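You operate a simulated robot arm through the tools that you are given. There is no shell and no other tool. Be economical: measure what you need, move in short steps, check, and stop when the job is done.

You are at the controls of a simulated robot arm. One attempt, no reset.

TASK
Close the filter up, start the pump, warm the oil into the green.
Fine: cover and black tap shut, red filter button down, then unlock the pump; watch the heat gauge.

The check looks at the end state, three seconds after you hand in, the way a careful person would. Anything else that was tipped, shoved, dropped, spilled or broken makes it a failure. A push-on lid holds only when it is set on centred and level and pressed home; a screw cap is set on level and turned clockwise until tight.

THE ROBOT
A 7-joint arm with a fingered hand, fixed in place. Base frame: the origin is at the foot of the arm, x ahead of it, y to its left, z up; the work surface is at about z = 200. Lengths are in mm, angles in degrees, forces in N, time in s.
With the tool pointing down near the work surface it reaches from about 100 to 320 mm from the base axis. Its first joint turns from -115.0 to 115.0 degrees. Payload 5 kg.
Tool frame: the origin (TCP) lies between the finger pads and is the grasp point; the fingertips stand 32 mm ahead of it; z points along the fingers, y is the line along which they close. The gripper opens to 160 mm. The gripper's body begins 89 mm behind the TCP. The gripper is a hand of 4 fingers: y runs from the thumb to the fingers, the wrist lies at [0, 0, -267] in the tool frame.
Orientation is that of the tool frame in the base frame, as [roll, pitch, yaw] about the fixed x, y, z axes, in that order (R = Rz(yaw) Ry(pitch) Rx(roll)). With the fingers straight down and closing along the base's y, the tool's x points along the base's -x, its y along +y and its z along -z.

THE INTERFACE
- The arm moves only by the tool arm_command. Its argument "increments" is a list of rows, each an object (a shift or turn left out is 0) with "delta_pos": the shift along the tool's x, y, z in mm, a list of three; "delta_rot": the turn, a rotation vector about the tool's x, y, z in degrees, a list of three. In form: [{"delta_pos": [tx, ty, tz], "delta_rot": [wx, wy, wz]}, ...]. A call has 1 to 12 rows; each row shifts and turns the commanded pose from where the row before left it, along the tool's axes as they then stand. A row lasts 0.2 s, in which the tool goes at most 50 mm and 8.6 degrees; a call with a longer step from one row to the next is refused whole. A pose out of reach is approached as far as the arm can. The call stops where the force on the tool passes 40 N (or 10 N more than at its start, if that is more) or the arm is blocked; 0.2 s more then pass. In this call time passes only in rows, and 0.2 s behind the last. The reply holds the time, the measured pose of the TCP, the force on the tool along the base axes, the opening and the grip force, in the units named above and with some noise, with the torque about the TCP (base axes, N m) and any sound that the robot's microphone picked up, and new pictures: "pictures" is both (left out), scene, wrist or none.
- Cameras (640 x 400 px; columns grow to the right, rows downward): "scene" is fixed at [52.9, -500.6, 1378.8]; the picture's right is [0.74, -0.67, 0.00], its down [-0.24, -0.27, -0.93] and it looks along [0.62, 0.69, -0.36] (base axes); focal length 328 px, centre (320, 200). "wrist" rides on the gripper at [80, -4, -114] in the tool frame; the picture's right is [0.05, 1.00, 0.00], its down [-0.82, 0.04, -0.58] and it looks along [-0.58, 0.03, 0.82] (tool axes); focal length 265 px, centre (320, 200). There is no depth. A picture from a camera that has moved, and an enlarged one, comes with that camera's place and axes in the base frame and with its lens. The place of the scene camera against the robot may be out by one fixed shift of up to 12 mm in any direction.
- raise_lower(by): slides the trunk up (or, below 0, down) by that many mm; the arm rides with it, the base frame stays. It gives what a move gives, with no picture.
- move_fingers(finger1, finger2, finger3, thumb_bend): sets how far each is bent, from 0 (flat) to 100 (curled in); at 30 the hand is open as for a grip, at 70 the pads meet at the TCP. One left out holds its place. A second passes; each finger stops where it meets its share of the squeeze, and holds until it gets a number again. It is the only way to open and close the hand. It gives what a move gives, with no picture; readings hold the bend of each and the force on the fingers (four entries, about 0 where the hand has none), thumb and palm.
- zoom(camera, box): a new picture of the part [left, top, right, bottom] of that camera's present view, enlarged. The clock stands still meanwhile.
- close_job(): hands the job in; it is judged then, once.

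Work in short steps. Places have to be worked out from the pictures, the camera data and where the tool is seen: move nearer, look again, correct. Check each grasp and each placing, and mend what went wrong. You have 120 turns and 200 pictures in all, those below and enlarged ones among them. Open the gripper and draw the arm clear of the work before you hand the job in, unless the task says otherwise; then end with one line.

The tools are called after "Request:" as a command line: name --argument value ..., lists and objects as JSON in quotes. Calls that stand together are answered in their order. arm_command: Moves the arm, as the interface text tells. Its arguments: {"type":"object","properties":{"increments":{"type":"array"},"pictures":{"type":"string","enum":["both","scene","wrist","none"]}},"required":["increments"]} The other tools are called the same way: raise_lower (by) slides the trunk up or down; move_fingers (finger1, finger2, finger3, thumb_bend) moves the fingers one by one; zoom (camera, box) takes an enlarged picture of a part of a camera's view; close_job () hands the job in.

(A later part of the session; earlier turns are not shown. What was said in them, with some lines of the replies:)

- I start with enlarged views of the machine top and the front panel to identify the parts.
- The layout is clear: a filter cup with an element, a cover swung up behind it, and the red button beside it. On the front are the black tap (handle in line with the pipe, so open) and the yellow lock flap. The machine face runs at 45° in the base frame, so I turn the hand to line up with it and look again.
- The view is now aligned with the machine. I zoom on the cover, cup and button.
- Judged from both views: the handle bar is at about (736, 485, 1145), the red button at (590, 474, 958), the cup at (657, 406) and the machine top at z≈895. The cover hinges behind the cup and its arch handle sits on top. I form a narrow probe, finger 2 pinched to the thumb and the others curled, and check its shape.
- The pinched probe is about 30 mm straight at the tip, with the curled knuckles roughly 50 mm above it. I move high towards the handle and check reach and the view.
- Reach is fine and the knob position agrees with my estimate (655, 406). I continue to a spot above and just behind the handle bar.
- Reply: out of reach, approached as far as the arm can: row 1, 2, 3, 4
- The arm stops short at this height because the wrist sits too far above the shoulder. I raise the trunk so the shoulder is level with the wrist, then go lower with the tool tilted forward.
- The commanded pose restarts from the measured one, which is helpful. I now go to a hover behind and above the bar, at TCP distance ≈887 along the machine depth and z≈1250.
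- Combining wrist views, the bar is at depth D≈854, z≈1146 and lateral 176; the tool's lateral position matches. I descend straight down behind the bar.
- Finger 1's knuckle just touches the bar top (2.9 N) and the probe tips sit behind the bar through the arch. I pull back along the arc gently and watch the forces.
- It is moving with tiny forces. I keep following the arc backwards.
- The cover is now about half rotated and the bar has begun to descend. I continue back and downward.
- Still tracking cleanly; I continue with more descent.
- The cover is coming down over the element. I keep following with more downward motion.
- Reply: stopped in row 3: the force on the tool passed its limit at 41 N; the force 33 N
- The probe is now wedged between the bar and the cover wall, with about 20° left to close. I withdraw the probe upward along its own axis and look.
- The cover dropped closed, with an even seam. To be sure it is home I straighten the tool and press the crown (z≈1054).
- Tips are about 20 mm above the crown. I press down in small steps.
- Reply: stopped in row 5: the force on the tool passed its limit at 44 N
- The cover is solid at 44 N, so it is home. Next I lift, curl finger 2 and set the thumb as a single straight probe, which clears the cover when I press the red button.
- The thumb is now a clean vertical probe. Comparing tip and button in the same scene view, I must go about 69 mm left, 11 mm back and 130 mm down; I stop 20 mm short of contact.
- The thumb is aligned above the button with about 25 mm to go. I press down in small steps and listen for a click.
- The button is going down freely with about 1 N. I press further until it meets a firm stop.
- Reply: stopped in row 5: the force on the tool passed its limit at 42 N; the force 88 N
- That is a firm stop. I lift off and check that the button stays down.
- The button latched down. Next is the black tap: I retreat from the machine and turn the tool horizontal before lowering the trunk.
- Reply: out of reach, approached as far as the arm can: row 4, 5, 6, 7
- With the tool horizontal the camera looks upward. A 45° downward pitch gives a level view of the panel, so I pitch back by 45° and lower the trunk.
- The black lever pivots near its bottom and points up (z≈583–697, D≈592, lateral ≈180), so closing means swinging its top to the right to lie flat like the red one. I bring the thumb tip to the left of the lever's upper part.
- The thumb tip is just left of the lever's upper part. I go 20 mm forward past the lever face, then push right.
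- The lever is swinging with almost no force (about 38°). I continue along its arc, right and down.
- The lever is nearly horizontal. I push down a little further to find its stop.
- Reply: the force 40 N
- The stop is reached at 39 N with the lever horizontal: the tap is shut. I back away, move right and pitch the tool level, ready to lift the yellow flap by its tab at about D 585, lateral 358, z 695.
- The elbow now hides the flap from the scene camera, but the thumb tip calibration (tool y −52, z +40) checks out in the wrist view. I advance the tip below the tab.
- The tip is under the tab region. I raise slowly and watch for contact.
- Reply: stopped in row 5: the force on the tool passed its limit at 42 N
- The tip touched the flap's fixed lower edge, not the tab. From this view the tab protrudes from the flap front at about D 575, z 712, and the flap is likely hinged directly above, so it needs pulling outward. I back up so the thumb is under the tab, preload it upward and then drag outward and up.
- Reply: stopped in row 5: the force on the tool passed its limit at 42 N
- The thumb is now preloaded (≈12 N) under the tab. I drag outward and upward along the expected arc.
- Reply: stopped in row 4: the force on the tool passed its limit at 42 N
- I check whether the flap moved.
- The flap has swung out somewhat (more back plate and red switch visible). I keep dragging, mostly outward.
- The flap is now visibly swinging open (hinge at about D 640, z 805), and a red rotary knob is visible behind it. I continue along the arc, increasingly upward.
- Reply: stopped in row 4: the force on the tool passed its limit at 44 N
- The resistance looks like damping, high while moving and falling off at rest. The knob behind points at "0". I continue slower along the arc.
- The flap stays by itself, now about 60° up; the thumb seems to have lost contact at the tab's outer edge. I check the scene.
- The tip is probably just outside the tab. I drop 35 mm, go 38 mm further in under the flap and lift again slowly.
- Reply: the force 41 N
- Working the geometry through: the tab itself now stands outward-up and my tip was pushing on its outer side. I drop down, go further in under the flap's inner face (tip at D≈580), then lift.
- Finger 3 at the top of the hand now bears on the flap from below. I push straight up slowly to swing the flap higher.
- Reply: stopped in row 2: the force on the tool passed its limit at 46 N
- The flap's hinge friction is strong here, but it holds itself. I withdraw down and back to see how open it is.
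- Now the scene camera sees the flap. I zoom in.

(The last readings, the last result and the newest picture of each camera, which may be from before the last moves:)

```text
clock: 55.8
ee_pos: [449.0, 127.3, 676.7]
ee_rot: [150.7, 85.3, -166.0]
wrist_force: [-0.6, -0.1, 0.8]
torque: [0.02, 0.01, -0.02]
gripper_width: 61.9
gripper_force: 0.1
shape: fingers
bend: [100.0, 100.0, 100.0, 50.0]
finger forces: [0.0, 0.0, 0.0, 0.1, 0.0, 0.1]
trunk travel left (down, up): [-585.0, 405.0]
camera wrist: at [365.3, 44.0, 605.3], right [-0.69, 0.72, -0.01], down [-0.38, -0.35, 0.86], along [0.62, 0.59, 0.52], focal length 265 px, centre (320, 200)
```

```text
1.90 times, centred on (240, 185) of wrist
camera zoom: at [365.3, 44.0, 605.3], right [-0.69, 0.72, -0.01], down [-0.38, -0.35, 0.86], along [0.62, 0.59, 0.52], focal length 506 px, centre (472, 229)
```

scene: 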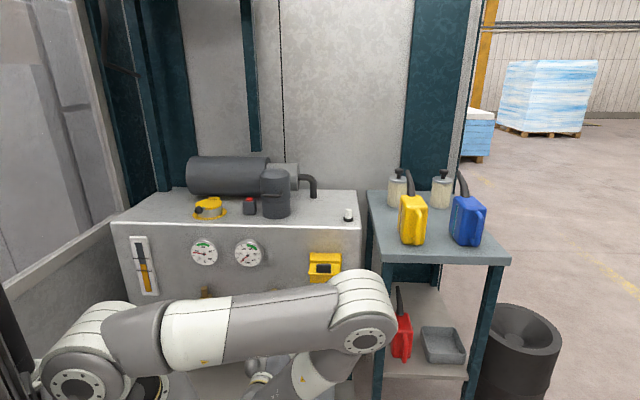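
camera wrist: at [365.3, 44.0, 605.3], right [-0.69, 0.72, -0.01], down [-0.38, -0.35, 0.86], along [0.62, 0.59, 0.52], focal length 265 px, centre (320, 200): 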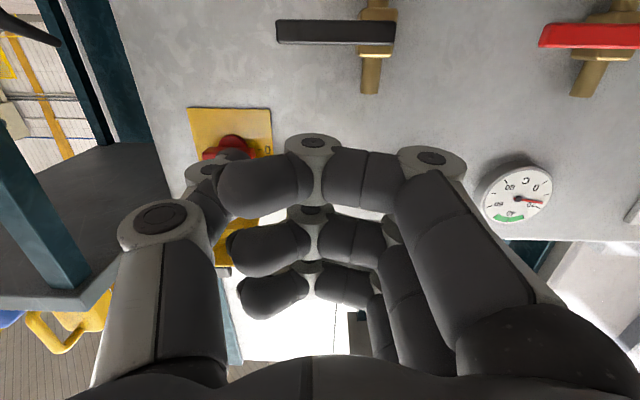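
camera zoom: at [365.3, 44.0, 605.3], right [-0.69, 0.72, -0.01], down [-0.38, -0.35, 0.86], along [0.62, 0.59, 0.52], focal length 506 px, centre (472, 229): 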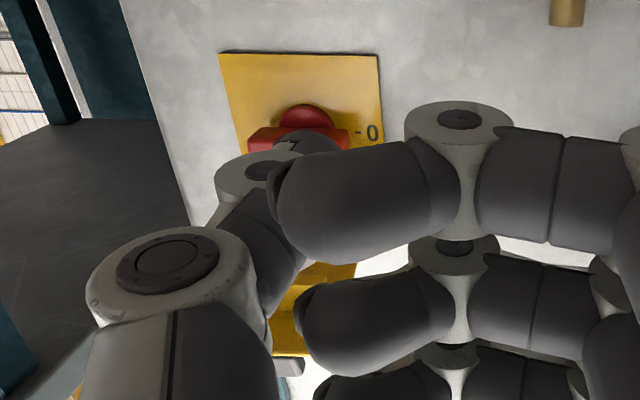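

Now I understand it: a fixed roof with the flap hinged at the roof's front edge (about D 612, z 787). The flap is about horizontal with its tab standing up. I lift it further with the thumb under its outer half, keeping the knuckles outside the flap edge.

Request:
arm_command --increments '[{"delta_pos": [0, -39, 0], "delta_rot": [0, -5, 0]}, {"delta_pos": [0, -39, 0]}, {"delta_pos": [-34, 0, 0]}, {"delta_pos": [-30, 0, 0]}, {"delta_pos": [0, 0, 36]}, {"delta_pos": [0, 0, 36]}, {"delta_pos": [0, 0, 36]}]' --pictures "none"

Request:
arm_command --increments '[{"delta_pos": [-5, 0, 0]}, {"delta_pos": [-5, 0, 0]}, {"delta_pos": [-4, 0, 0]}, {"delta_pos": [-4, 0, 0]}, {"delta_pos": [-4, 0, 0]}, {"delta_pos": [-4, 0, 0]}, {"delta_pos": [-4, 0, 0]}, {"delta_pos": [-4, 0, 0]}, {"delta_pos": [-4, 0, 0]}, {"delta_pos": [-4, 0, 0]}]' --pictures "wrist"

```text
clock: 57.4
ee_pos: [582.9, 142.7, 739.3]
ee_rot: [68.7, 87.5, 112.1]
wrist_force: [-0.7, -0.8, -0.2]
torque: [-0.03, 0.02, -0.01]
gripper_width: 61.9
gripper_force: 0.0
shape: fingers
bend: [100.0, 100.0, 100.0, 50.0]
finger forces: [0.1, 0.0, 0.1, 0.1, 0.0, 0.1]
trunk travel left (down, up): [-585.0, 405.0]
```

```text
clock: 59.7
ee_pos: [581.8, 140.7, 775.5]
ee_rot: [92.0, 86.6, 135.1]
wrist_force: [2.3, 3.4, -14.9]
torque: [0.44, 0.73, 0.22]
gripper_width: 62.2
gripper_force: 7.7
shape: fingers
bend: [100.0, 100.0, 100.0, 50.0]
finger forces: [0.1, 0.1, 0.0, 0.1, 15.5, 0.0]
trunk travel left (down, up): [-585.0, 405.0]
stopped in row 10: the force on the tool passed its limit at 41 N (the readings are from after the stop); the commanded pose is now the measured one
camera wrist: at [500.0, 62.3, 695.0], right [-0.68, 0.73, 0.01], down [-0.42, -0.4, 0.82], along [0.6, 0.56, 0.58], focal length 265 px, centre (320, 200)
```

wrist: 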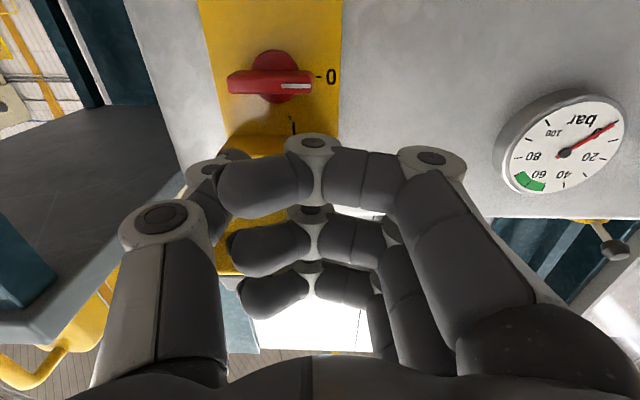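

Contact under the flap at 15 N. I continue upward more slowly.

Request:
arm_command --increments '[{"delta_pos": [-2.5, 0, 0]}, {"delta_pos": [-2.5, 0, 0]}, {"delta_pos": [-2.5, 0, 0]}, {"delta_pos": [-2.5, 0, 0]}, {"delta_pos": [-2.5, 0, 0]}, {"delta_pos": [-2.5, 0, 0]}, {"delta_pos": [-2.5, 0, 0]}, {"delta_pos": [-2.5, 0, 0]}, {"delta_pos": [-2.5, 0, 0]}, {"delta_pos": [-2.5, 0, 0]}, {"delta_pos": [-2.5, 0, 0]}, {"delta_pos": [-2.5, 0, 0]}]' --pictures "wrist"

```text
clock: 60.3
ee_pos: [582.0, 138.4, 775.7]
ee_rot: [100.6, 86.2, 143.6]
wrist_force: [2.9, 6.0, -16.6]
torque: [0.43, 0.79, 0.36]
gripper_width: 61.9
gripper_force: 8.0
shape: fingers
bend: [100.0, 100.0, 100.0, 50.0]
finger forces: [0.0, 0.1, 0.0, 0.0, 16.9, 0.0]
trunk travel left (down, up): [-585.0, 405.0]
stopped in row 2: the force on the tool passed its limit at 42 N (the readings are from after the stop); the commanded pose is now the measured one
camera wrist: at [498.4, 61.1, 696.8], right [-0.68, 0.73, 0.01], down [-0.41, -0.39, 0.82], along [0.61, 0.56, 0.57], focal length 265 px, centre (320, 200)
```

wrist: 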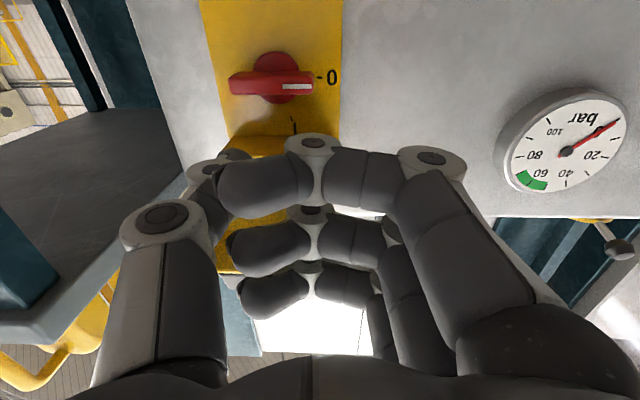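

The flap is at its end stop, about horizontal, and it holds. Next is the red knob (about D 622, lateral 357, z 740), which must turn clockwise from 0 to I. I'll push its right end down with the thumb, with the tool pitched up 30° to stay under the flap.

Request:
arm_command --increments '[{"delta_pos": [20, 0, 0]}, {"delta_pos": [35, 0, -25]}, {"delta_pos": [0, 0, -45]}, {"delta_rot": [0, -8.5, 0]}, {"delta_rot": [0, -8.5, 0]}, {"delta_rot": [0, -8.5, 0]}, {"delta_rot": [0, -8.5, 0]}]' --pictures "both"

Request:
zoom --camera "scene" --box '[280, 230, 370, 310]'

```text
clock: 61.9
ee_pos: [529.4, 92.1, 725.6]
ee_rot: [6.2, 56.1, 48.0]
wrist_force: [-0.3, -0.4, 0.7]
torque: [-0.01, -0.03, 0.03]
gripper_width: 62.4
gripper_force: 0.0
shape: fingers
bend: [100.0, 100.0, 100.0, 50.0]
finger forces: [0.0, 0.0, 0.1, 0.0, 0.0, 0.0]
trunk travel left (down, up): [-585.0, 405.0]
camera wrist: at [490.4, 61.6, 594.3], right [-0.66, 0.75, 0.02], down [-0.7, -0.62, 0.36], along [0.28, 0.23, 0.93], focal length 265 px, centre (320, 200)
```

scene: 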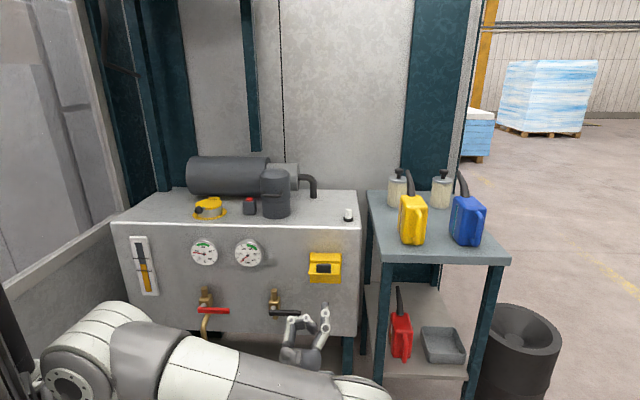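
wrist: 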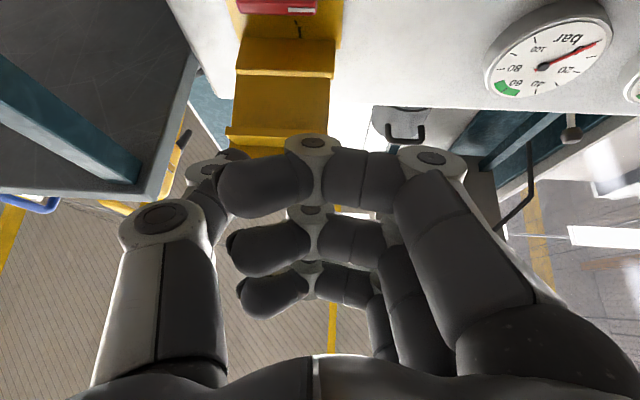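

```text
5.00 times, centred on (325, 270) of scene
camera zoom: at [52.9, -500.6, 1378.8], right [0.74, -0.67, 0.0], down [-0.24, -0.27, -0.93], along [0.62, 0.69, -0.36], focal length 1638 px, centre (295, -150)
```

zoom: 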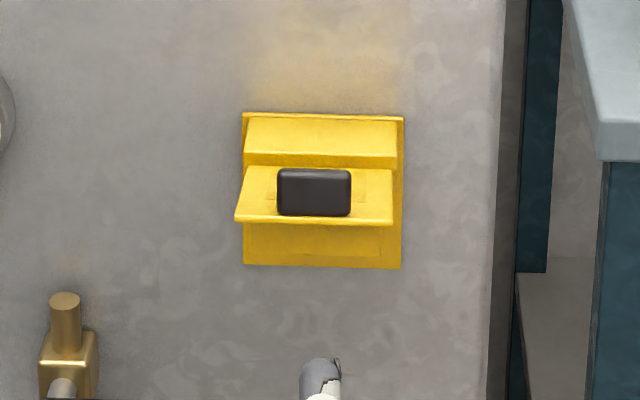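

The scene view is clear now: the flap is horizontal and holding, and the thumb stands below. I raise slightly and slide the tip in under the flap, over the knob's right end.

Request:
arm_command --increments '[{"delta_pos": [-20, -16.9, 14.1]}, {"delta_pos": [17.8, 1.2, 26.4]}, {"delta_pos": [17.8, 1.2, 26.4]}, {"delta_pos": [17.8, 1.2, 26.4]}]' --pictures "both"

Request:
zoom --camera "scene" --box '[280, 230, 370, 310]'

```text
clock: 62.9
ee_pos: [608.4, 148.7, 748.0]
ee_rot: [6.3, 56.2, 48.1]
wrist_force: [0.1, 0.5, 0.3]
torque: [0.01, 0.05, 0.01]
gripper_width: 62.3
gripper_force: 0.0
shape: fingers
bend: [100.0, 100.0, 100.0, 50.0]
finger forces: [0.0, 0.0, 0.0, 0.0, 0.0, 0.0]
trunk travel left (down, up): [-585.0, 405.0]
camera wrist: at [570.0, 115.4, 617.7], right [-0.66, 0.75, 0.02], down [-0.7, -0.62, 0.36], along [0.28, 0.23, 0.93], focal length 265 px, centre (320, 200)
```

scene: 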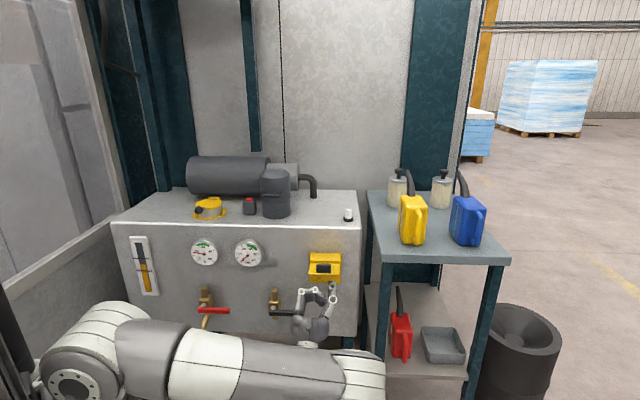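
wrist: 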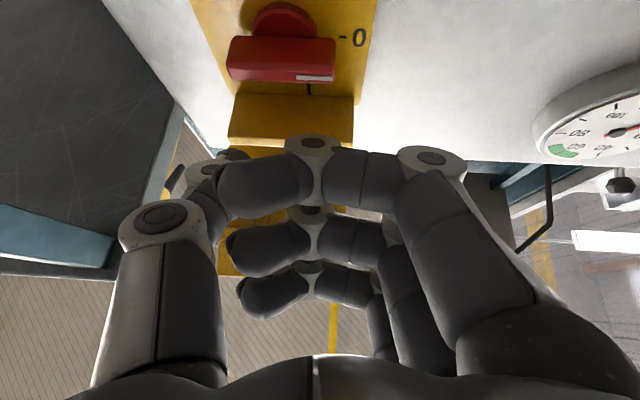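

```text
5.00 times, centred on (325, 270) of scene
camera zoom: at [52.9, -500.6, 1378.8], right [0.74, -0.67, 0.0], down [-0.24, -0.27, -0.93], along [0.62, 0.69, -0.36], focal length 1638 px, centre (295, -150)
```

zoom: 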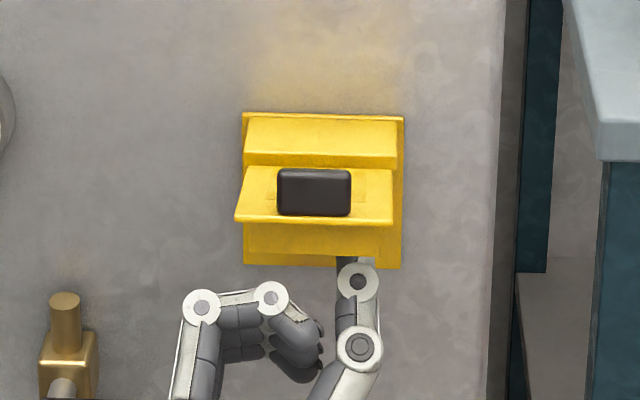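

The thumb sits under the flap in line with the knob's right end (handle spans lateral 323–386, front at D≈600). I go forward 58 mm over its top.

Request:
arm_command --increments '[{"delta_pos": [10.7, 0.7, 15.9]}, {"delta_pos": [10.7, 0.7, 15.9]}, {"delta_pos": [10.7, 0.7, 15.9]}]' --pictures "wrist"

Request:
zoom --camera "wrist" --box '[140, 0, 420, 200]'

```text
clock: 63.7
ee_pos: [648.4, 186.6, 746.9]
ee_rot: [6.0, 56.1, 47.8]
wrist_force: [-3.8, -2.7, 1.7]
torque: [-0.05, -0.08, -0.19]
gripper_width: 62.3
gripper_force: 1.9
shape: fingers
bend: [100.0, 100.0, 100.0, 50.0]
finger forces: [0.0, 0.0, 0.1, 0.0, 3.7, 0.0]
trunk travel left (down, up): [-585.0, 405.0]
camera wrist: at [610.3, 154.6, 617.3], right [-0.66, 0.75, 0.02], down [-0.7, -0.62, 0.36], along [0.28, 0.23, 0.93], focal length 265 px, centre (320, 200)
```

wrist: 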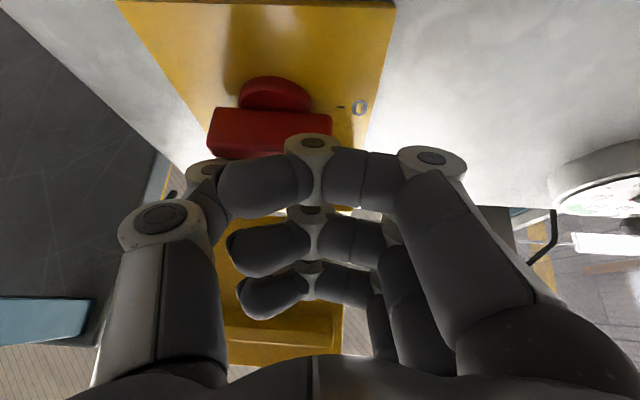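

```text
2.00 times, centred on (280, 100) of wrist
camera zoom: at [610.3, 154.6, 617.3], right [-0.66, 0.75, 0.02], down [-0.7, -0.62, 0.36], along [0.28, 0.23, 0.93], focal length 531 px, centre (400, 400)
```

zoom: 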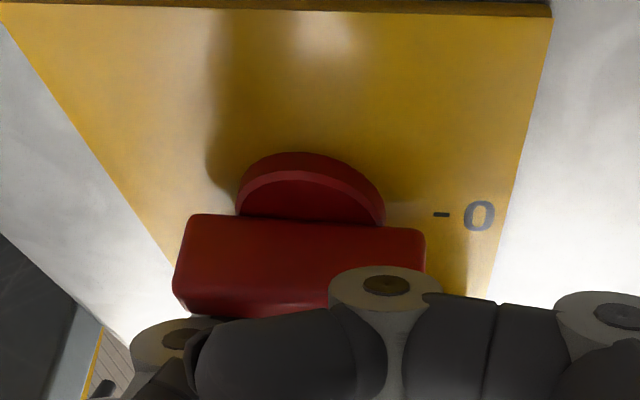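

The thumb rests lightly on the right end of the handle. I push down along the handle's clockwise arc.

Request:
arm_command --increments '[{"delta_pos": [4.2, -1.8, -2.7]}, {"delta_pos": [4.2, -1.8, -2.7]}, {"delta_pos": [4.2, -1.8, -2.7]}, {"delta_pos": [4.35, 0.8, -2.95]}, {"delta_pos": [4.35, 0.8, -2.95]}, {"delta_pos": [4.35, 0.8, -2.95]}]' --pictures "none"

Request:
zoom --camera "wrist" --box '[140, 0, 420, 200]'

```text
clock: 65.1
ee_pos: [650.5, 186.2, 715.0]
ee_rot: [6.1, 56.1, 48.0]
wrist_force: [-0.3, -0.6, 1.5]
torque: [0.03, 0.01, 0.04]
gripper_width: 62.2
gripper_force: 0.0
shape: fingers
bend: [100.0, 100.0, 100.0, 50.0]
finger forces: [0.0, 0.0, 0.0, 0.0, 0.0, 0.1]
trunk travel left (down, up): [-585.0, 405.0]
```

```text
2.00 times, centred on (280, 100) of wrist
camera zoom: at [611.5, 155.2, 585.6], right [-0.66, 0.75, 0.02], down [-0.7, -0.62, 0.36], along [0.28, 0.23, 0.93], focal length 531 px, centre (400, 400)
```

zoom: 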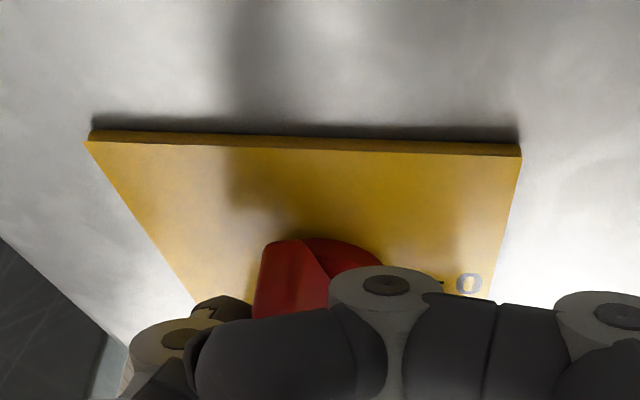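

The knob is turning (about 60°). I finish the arc to the stop.

Request:
arm_command --increments '[{"delta_pos": [3.4, 3.35, -2.45]}, {"delta_pos": [3.4, 3.35, -2.45]}, {"delta_pos": [3.4, 3.35, -2.45]}, {"delta_pos": [0, 4, 0]}, {"delta_pos": [0, 4, 0]}]' --pictures "none"

Request:
zoom --camera "wrist" --box '[140, 0, 420, 200]'

Request:
zoom --camera "scene" --box '[180, 180, 370, 300]'

```text
clock: 66.3
ee_pos: [637.6, 198.5, 705.7]
ee_rot: [6.1, 56.1, 47.8]
wrist_force: [9.2, -12.1, 12.3]
torque: [-0.24, -0.58, -0.42]
gripper_width: 67.5
gripper_force: 8.9
shape: fingers
bend: [100.0, 100.0, 100.0, 46.0]
finger forces: [0.0, 0.0, 0.0, 0.0, 17.6, 0.0]
trunk travel left (down, up): [-585.0, 405.0]
```

```text
2.00 times, centred on (280, 100) of wrist
camera zoom: at [599.5, 167.3, 575.7], right [-0.66, 0.75, 0.02], down [-0.7, -0.62, 0.36], along [0.28, 0.22, 0.93], focal length 531 px, centre (400, 400)
```

zoom: 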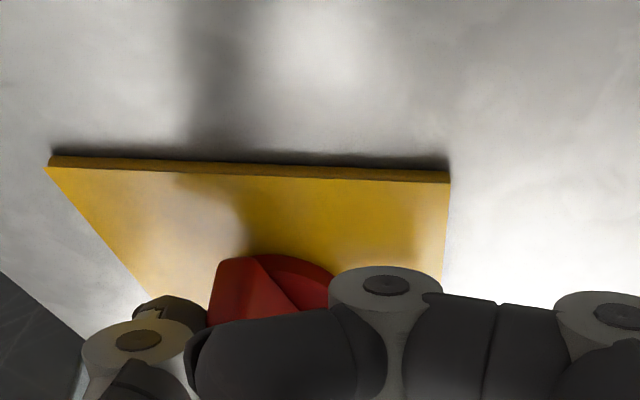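

```text
3.33 times, centred on (275, 240) of scene
camera zoom: at [52.9, -500.6, 1378.8], right [0.74, -0.67, 0.0], down [-0.24, -0.27, -0.93], along [0.62, 0.69, -0.36], focal length 1092 px, centre (470, 67)
```

zoom: 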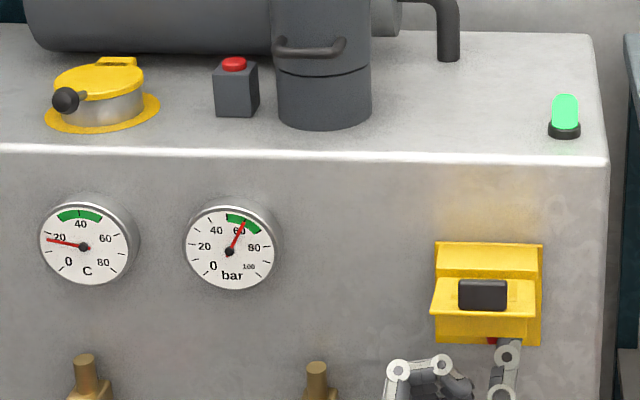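

The pump runs: the lamp is green and pressure is about 62 bar, in the green. The temperature is about 18 °C. I release the knob sideways and withdraw under the flap.

Request:
arm_command --increments '[{"delta_pos": [0, -10, 0]}, {"delta_pos": [0, -6, 0]}, {"delta_pos": [-14, -1, -28]}, {"delta_pos": [-14, -1, -28]}, {"delta_pos": [-16, -1, -30]}, {"delta_pos": [-16, -1, -30]}]' --pictures "none"

Request:
zoom --camera "scene" --box '[180, 180, 370, 300]'

```text
clock: 67.7
ee_pos: [553.7, 97.4, 689.7]
ee_rot: [6.2, 56.2, 48.0]
wrist_force: [-0.3, 0.4, -0.6]
torque: [0.01, -0.04, 0.02]
gripper_width: 62.2
gripper_force: 0.0
shape: fingers
bend: [100.0, 100.0, 100.0, 50.0]
finger forces: [0.0, 0.0, 0.0, 0.0, 0.0, 0.0]
trunk travel left (down, up): [-585.0, 405.0]
```

```text
3.33 times, centred on (275, 240) of scene
camera zoom: at [52.9, -500.6, 1378.8], right [0.74, -0.67, 0.0], down [-0.24, -0.27, -0.93], along [0.62, 0.69, -0.36], focal length 1092 px, centre (470, 67)
```

zoom: 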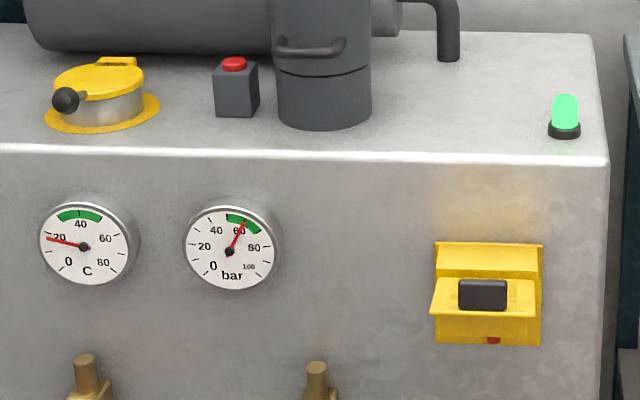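

The hand is out and the lamp stays green. I draw the arm further back, open the hand and watch the gauge.

Request:
arm_command --increments '[{"delta_pos": [-18, 8, -27]}, {"delta_pos": [-18, 8, -27]}, {"delta_pos": [-18, 8, -27]}]' --pictures "scene"

Request:
move_fingers --finger1 30 --finger2 30 --finger3 30 --thumb_bend 30

Request:
zoom --camera "scene" --box '[180, 220, 280, 280]'

```text
clock: 68.5
ee_pos: [466.3, 47.9, 691.7]
ee_rot: [6.2, 56.2, 48.0]
wrist_force: [0.3, -0.4, -0.6]
torque: [0.03, 0.02, 0.03]
gripper_width: 62.6
gripper_force: 0.1
shape: fingers
bend: [100.0, 100.0, 100.0, 50.0]
finger forces: [0.0, 0.0, 0.1, 0.0, 0.0, 0.0]
trunk travel left (down, up): [-585.0, 405.0]
```

scene: 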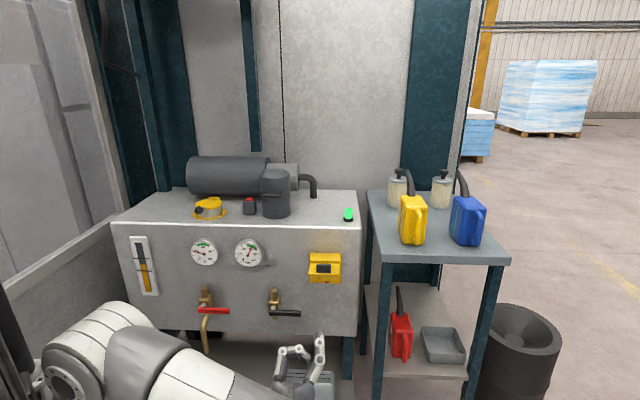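

```text
clock: 69.5
ee_pos: [466.3, 47.9, 690.4]
ee_rot: [6.2, 56.1, 48.1]
wrist_force: [-0.6, 1.0, -0.5]
torque: [0.0, -0.01, -0.01]
gripper_width: 170.2
gripper_force: 0.0
shape: fingers
bend: [30.0, 30.0, 30.0, 30.0]
finger forces: [0.0, 0.0, 0.1, 0.0, 0.0, 0.1]
trunk travel left (down, up): [-585.0, 405.0]
```

```text
6.40 times, centred on (230, 250) of scene
camera zoom: at [52.9, -500.6, 1378.8], right [0.74, -0.67, 0.0], down [-0.24, -0.27, -0.93], along [0.62, 0.69, -0.36], focal length 2097 px, centre (896, -120)
```

zoom: 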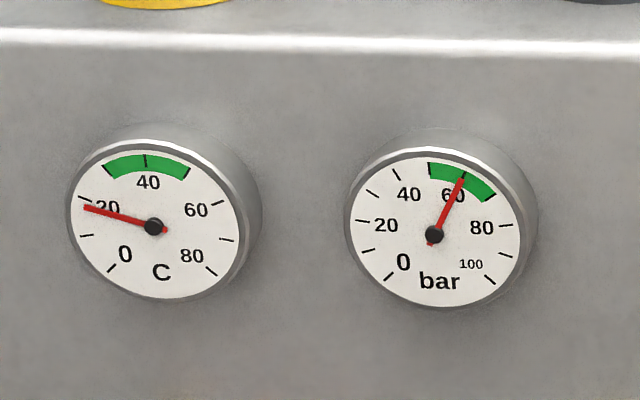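

The temperature is about 19 °C. I wait with still rows and check its rate.

Request:
arm_command --increments '[{}, {}, {}, {}, {}, {}, {}, {}, {}, {}, {}, {}]' --pictures "none"

Request:
arm_command --increments '[{}, {}, {}, {}, {}, {}, {}, {}, {}, {}, {}, {}]' --pictures "none"

Request:
zoom --camera "scene" --box '[180, 220, 280, 280]'

```text
clock: 72.1
ee_pos: [466.1, 48.5, 690.9]
ee_rot: [6.1, 56.1, 48.1]
wrist_force: [0.4, 0.7, 0.3]
torque: [0.0, 0.01, -0.01]
gripper_width: 169.9
gripper_force: 0.1
shape: fingers
bend: [30.0, 30.0, 30.0, 30.0]
finger forces: [0.0, 0.0, 0.0, 0.1, 0.0, 0.0]
trunk travel left (down, up): [-585.0, 405.0]
```

```text
clock: 74.7
ee_pos: [466.2, 49.3, 690.7]
ee_rot: [6.2, 56.2, 48.0]
wrist_force: [0.5, 0.3, 0.3]
torque: [-0.01, 0.01, -0.03]
gripper_width: 169.8
gripper_force: 0.1
shape: fingers
bend: [30.0, 30.0, 30.0, 30.0]
finger forces: [0.0, 0.1, 0.0, 0.0, 0.0, 0.1]
trunk travel left (down, up): [-585.0, 405.0]
```

```text
6.40 times, centred on (230, 250) of scene
camera zoom: at [52.9, -500.6, 1378.8], right [0.74, -0.67, 0.0], down [-0.24, -0.27, -0.93], along [0.62, 0.69, -0.36], focal length 2097 px, centre (896, -120)
```

zoom: 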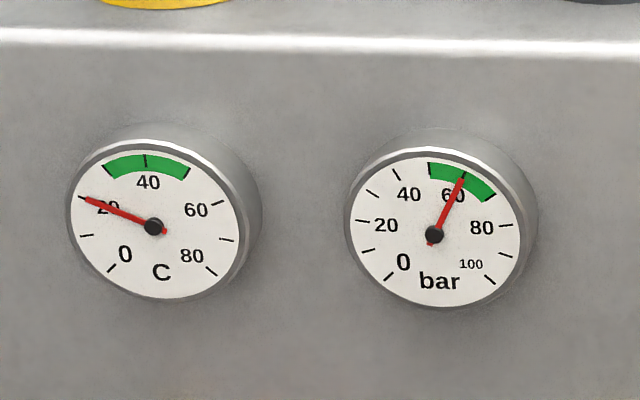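

It rises about 0.3 °C/s, and the green begins at 30. I wait in batches.

Request:
arm_command --increments '[{}, {}, {}, {}, {}, {}, {}, {}, {}, {}, {}, {}]' --pictures "none"

Request:
arm_command --increments '[{}, {}, {}, {}, {}, {}, {}, {}, {}, {}, {}, {}]' --pictures "none"

Request:
arm_command --increments '[{}, {}, {}, {}, {}, {}, {}, {}, {}, {}, {}, {}]' --pictures "none"

Request:
arm_command --increments '[{}, {}, {}, {}, {}, {}, {}, {}, {}, {}, {}, {}]' --pictures "none"

Request:
arm_command --increments '[{}, {}, {}, {}, {}, {}, {}, {}, {}, {}, {}, {}]' --pictures "none"

Request:
arm_command --increments '[{}, {}, {}, {}, {}, {}, {}, {}, {}, {}, {}, {}]' --pictures "none"

Request:
zoom --camera "scene" --box '[180, 180, 370, 300]'

```text
clock: 77.3
ee_pos: [466.7, 49.3, 691.2]
ee_rot: [6.2, 56.1, 48.1]
wrist_force: [0.0, 0.5, -0.3]
torque: [-0.02, 0.01, 0.03]
gripper_width: 170.1
gripper_force: 0.0
shape: fingers
bend: [30.0, 30.0, 30.0, 30.0]
finger forces: [0.0, 0.1, 0.0, 0.0, 0.0, 0.0]
trunk travel left (down, up): [-585.0, 405.0]
```

```text
clock: 79.9
ee_pos: [466.7, 47.6, 688.6]
ee_rot: [6.2, 56.2, 48.0]
wrist_force: [0.7, 0.8, -0.5]
torque: [0.01, -0.02, 0.02]
gripper_width: 169.8
gripper_force: 0.1
shape: fingers
bend: [30.0, 30.0, 30.0, 30.0]
finger forces: [0.1, 0.0, 0.0, 0.0, 0.0, 0.0]
trunk travel left (down, up): [-585.0, 405.0]
```

```text
clock: 82.5
ee_pos: [466.7, 48.1, 690.2]
ee_rot: [6.1, 56.1, 48.1]
wrist_force: [-0.8, 0.4, -0.2]
torque: [-0.03, 0.0, -0.04]
gripper_width: 169.9
gripper_force: 0.1
shape: fingers
bend: [30.0, 30.0, 30.0, 30.0]
finger forces: [0.0, 0.0, 0.0, 0.1, 0.1, 0.1]
trunk travel left (down, up): [-585.0, 405.0]
```

```text
clock: 85.1
ee_pos: [466.4, 48.5, 691.1]
ee_rot: [6.2, 56.2, 48.1]
wrist_force: [-0.4, -1.3, 0.3]
torque: [0.0, -0.01, -0.01]
gripper_width: 170.2
gripper_force: 0.0
shape: fingers
bend: [30.0, 30.0, 30.0, 30.0]
finger forces: [0.0, 0.0, 0.0, 0.1, 0.0, 0.0]
trunk travel left (down, up): [-585.0, 405.0]
```

```text
clock: 87.7
ee_pos: [466.5, 49.0, 690.1]
ee_rot: [6.3, 56.2, 48.2]
wrist_force: [-0.3, 0.4, -0.3]
torque: [0.0, 0.04, 0.0]
gripper_width: 170.0
gripper_force: 0.1
shape: fingers
bend: [30.0, 30.0, 30.0, 30.0]
finger forces: [0.0, 0.1, 0.0, 0.0, 0.0, 0.0]
trunk travel left (down, up): [-585.0, 405.0]
```

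```text
clock: 90.3
ee_pos: [467.6, 49.3, 690.0]
ee_rot: [6.1, 56.2, 48.1]
wrist_force: [-0.6, 0.2, -0.1]
torque: [0.01, 0.02, -0.01]
gripper_width: 170.1
gripper_force: 0.0
shape: fingers
bend: [30.0, 30.0, 30.0, 30.0]
finger forces: [0.0, 0.0, 0.0, 0.0, 0.0, 0.0]
trunk travel left (down, up): [-585.0, 405.0]
```

```text
3.33 times, centred on (275, 240) of scene
camera zoom: at [52.9, -500.6, 1378.8], right [0.74, -0.67, 0.0], down [-0.24, -0.27, -0.93], along [0.62, 0.69, -0.36], focal length 1092 px, centre (470, 67)
```

zoom: 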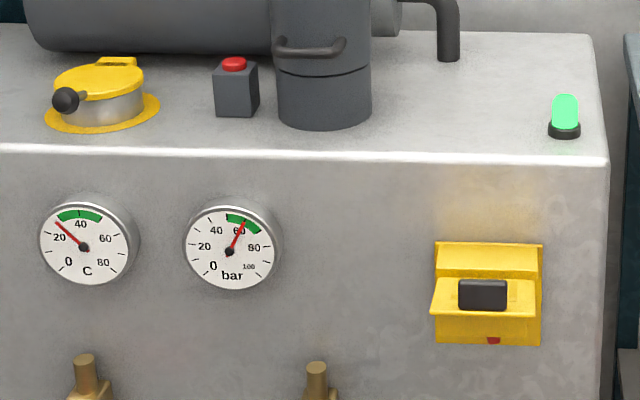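

The needle is at about 28 °C, rising 0.45 °C/s. I wait about 20 s more to get well into the green.

Request:
arm_command --increments '[{}, {}, {}, {}, {}, {}, {}, {}, {}, {}, {}, {}]' --pictures "none"

Request:
arm_command --increments '[{}, {}, {}, {}, {}, {}, {}, {}, {}, {}, {}, {}]' --pictures "none"

Request:
arm_command --increments '[{}, {}, {}, {}, {}, {}, {}, {}, {}, {}, {}, {}]' --pictures "none"

Request:
arm_command --increments '[{}, {}, {}, {}, {}, {}, {}, {}, {}, {}, {}, {}]' --pictures "none"

Request:
arm_command --increments '[{}, {}, {}, {}, {}, {}, {}, {}, {}, {}, {}, {}]' --pictures "none"

Request:
arm_command --increments '[{}, {}, {}, {}, {}, {}, {}, {}, {}, {}, {}, {}]' --pictures "scene"

Request:
zoom --camera "scene" --box '[180, 180, 370, 300]'

```text
clock: 92.9
ee_pos: [467.2, 47.2, 690.5]
ee_rot: [6.2, 56.3, 48.1]
wrist_force: [-0.3, 0.0, 0.0]
torque: [0.0, 0.01, -0.01]
gripper_width: 169.9
gripper_force: 0.1
shape: fingers
bend: [30.0, 30.0, 30.0, 30.0]
finger forces: [0.0, 0.1, 0.0, 0.0, 0.0, 0.0]
trunk travel left (down, up): [-585.0, 405.0]
```

```text
clock: 95.5
ee_pos: [467.1, 49.4, 690.7]
ee_rot: [6.3, 56.2, 48.1]
wrist_force: [-0.3, 0.2, -0.5]
torque: [-0.02, 0.0, 0.0]
gripper_width: 170.2
gripper_force: 0.0
shape: fingers
bend: [30.0, 30.0, 30.0, 30.0]
finger forces: [0.0, 0.1, 0.1, 0.1, 0.0, 0.0]
trunk travel left (down, up): [-585.0, 405.0]
```

```text
clock: 98.1
ee_pos: [466.3, 48.3, 690.1]
ee_rot: [6.3, 56.3, 48.0]
wrist_force: [-0.4, -0.2, -0.1]
torque: [0.0, 0.02, 0.02]
gripper_width: 170.2
gripper_force: 0.1
shape: fingers
bend: [30.0, 30.0, 30.0, 30.0]
finger forces: [0.0, 0.0, 0.0, 0.0, 0.0, 0.0]
trunk travel left (down, up): [-585.0, 405.0]
```

```text
clock: 100.7
ee_pos: [466.4, 48.0, 689.5]
ee_rot: [6.2, 56.2, 48.2]
wrist_force: [-1.5, 0.5, -0.1]
torque: [0.0, -0.03, 0.03]
gripper_width: 170.1
gripper_force: 0.2
shape: fingers
bend: [30.0, 30.0, 30.0, 30.0]
finger forces: [0.0, 0.0, 0.0, 0.0, 0.1, 0.0]
trunk travel left (down, up): [-585.0, 405.0]
```

```text
clock: 103.3
ee_pos: [465.8, 48.4, 690.6]
ee_rot: [6.2, 56.2, 48.0]
wrist_force: [-0.3, -0.5, -0.3]
torque: [-0.02, -0.03, 0.0]
gripper_width: 170.0
gripper_force: 0.0
shape: fingers
bend: [30.0, 30.0, 30.0, 30.0]
finger forces: [0.1, 0.1, 0.1, 0.1, 0.0, 0.0]
trunk travel left (down, up): [-585.0, 405.0]
```

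```text
clock: 105.9
ee_pos: [467.2, 50.0, 690.7]
ee_rot: [6.2, 56.2, 48.1]
wrist_force: [-0.3, 0.2, 0.7]
torque: [-0.01, 0.0, -0.01]
gripper_width: 170.0
gripper_force: 0.0
shape: fingers
bend: [30.0, 30.0, 30.0, 30.0]
finger forces: [0.0, 0.1, 0.1, 0.1, 0.0, 0.0]
trunk travel left (down, up): [-585.0, 405.0]
```

scene: 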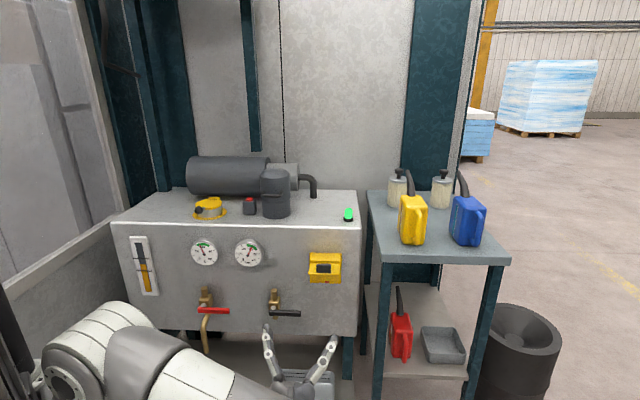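

```text
3.33 times, centred on (275, 240) of scene
camera zoom: at [52.9, -500.6, 1378.8], right [0.74, -0.67, 0.0], down [-0.24, -0.27, -0.93], along [0.62, 0.69, -0.36], focal length 1092 px, centre (470, 67)
```

zoom: 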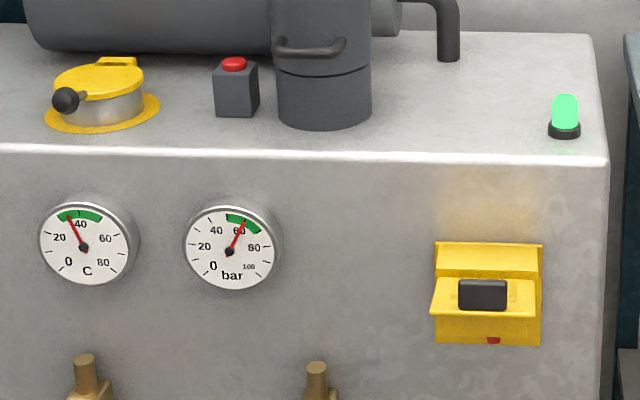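

At about 35 °C it is inside the green; everything else is still in order. Another 8 s brings it near mid-green.

Request:
arm_command --increments '[{}, {}, {}, {}, {}, {}, {}, {}, {}, {}, {}, {}]' --pictures "none"

Request:
arm_command --increments '[{}, {}, {}, {}, {}, {}, {}, {}, {}, {}, {}, {}]' --pictures "none"

Request:
zoom --camera "scene" --box '[180, 180, 370, 320]'

```text
clock: 108.5
ee_pos: [467.3, 48.6, 691.6]
ee_rot: [6.1, 56.1, 48.2]
wrist_force: [0.2, 0.6, 0.8]
torque: [0.04, -0.03, -0.01]
gripper_width: 169.8
gripper_force: 0.1
shape: fingers
bend: [30.0, 30.0, 30.0, 30.0]
finger forces: [0.0, 0.1, 0.0, 0.0, 0.0, 0.0]
trunk travel left (down, up): [-585.0, 405.0]
```

```text
clock: 111.1
ee_pos: [466.8, 48.4, 690.8]
ee_rot: [6.2, 56.1, 48.1]
wrist_force: [-0.4, 0.2, 0.2]
torque: [-0.02, 0.01, 0.0]
gripper_width: 170.1
gripper_force: 0.0
shape: fingers
bend: [30.0, 30.0, 30.0, 30.0]
finger forces: [0.0, 0.0, 0.1, 0.0, 0.0, 0.0]
trunk travel left (down, up): [-585.0, 405.0]
```

```text
2.86 times, centred on (275, 250) of scene
camera zoom: at [52.9, -500.6, 1378.8], right [0.74, -0.67, 0.0], down [-0.24, -0.27, -0.93], along [0.62, 0.69, -0.36], focal length 936 px, centre (449, 57)
```

zoom: 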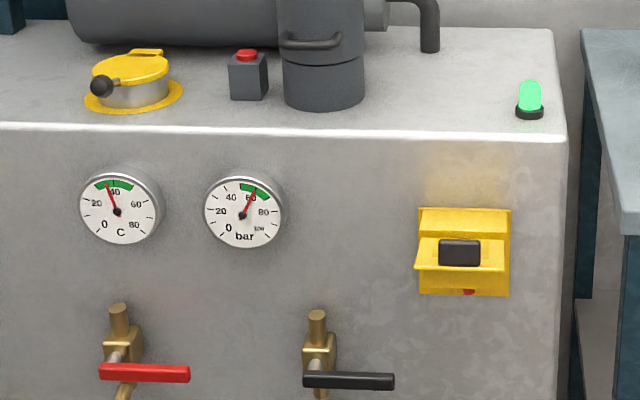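

The temperature is about 36–37 °C and the pressure is in the green. The cover is closed, the black tap shut, the button down and the pump running. The hand is open and clear, so I hand in.

Request:
close_job

```text
The job is handed in.
```

The filter cover and black tap are shut, the red button is down, and the pump is running with the oil at about 37 °C and the pressure at about 62 bar, both in the green.
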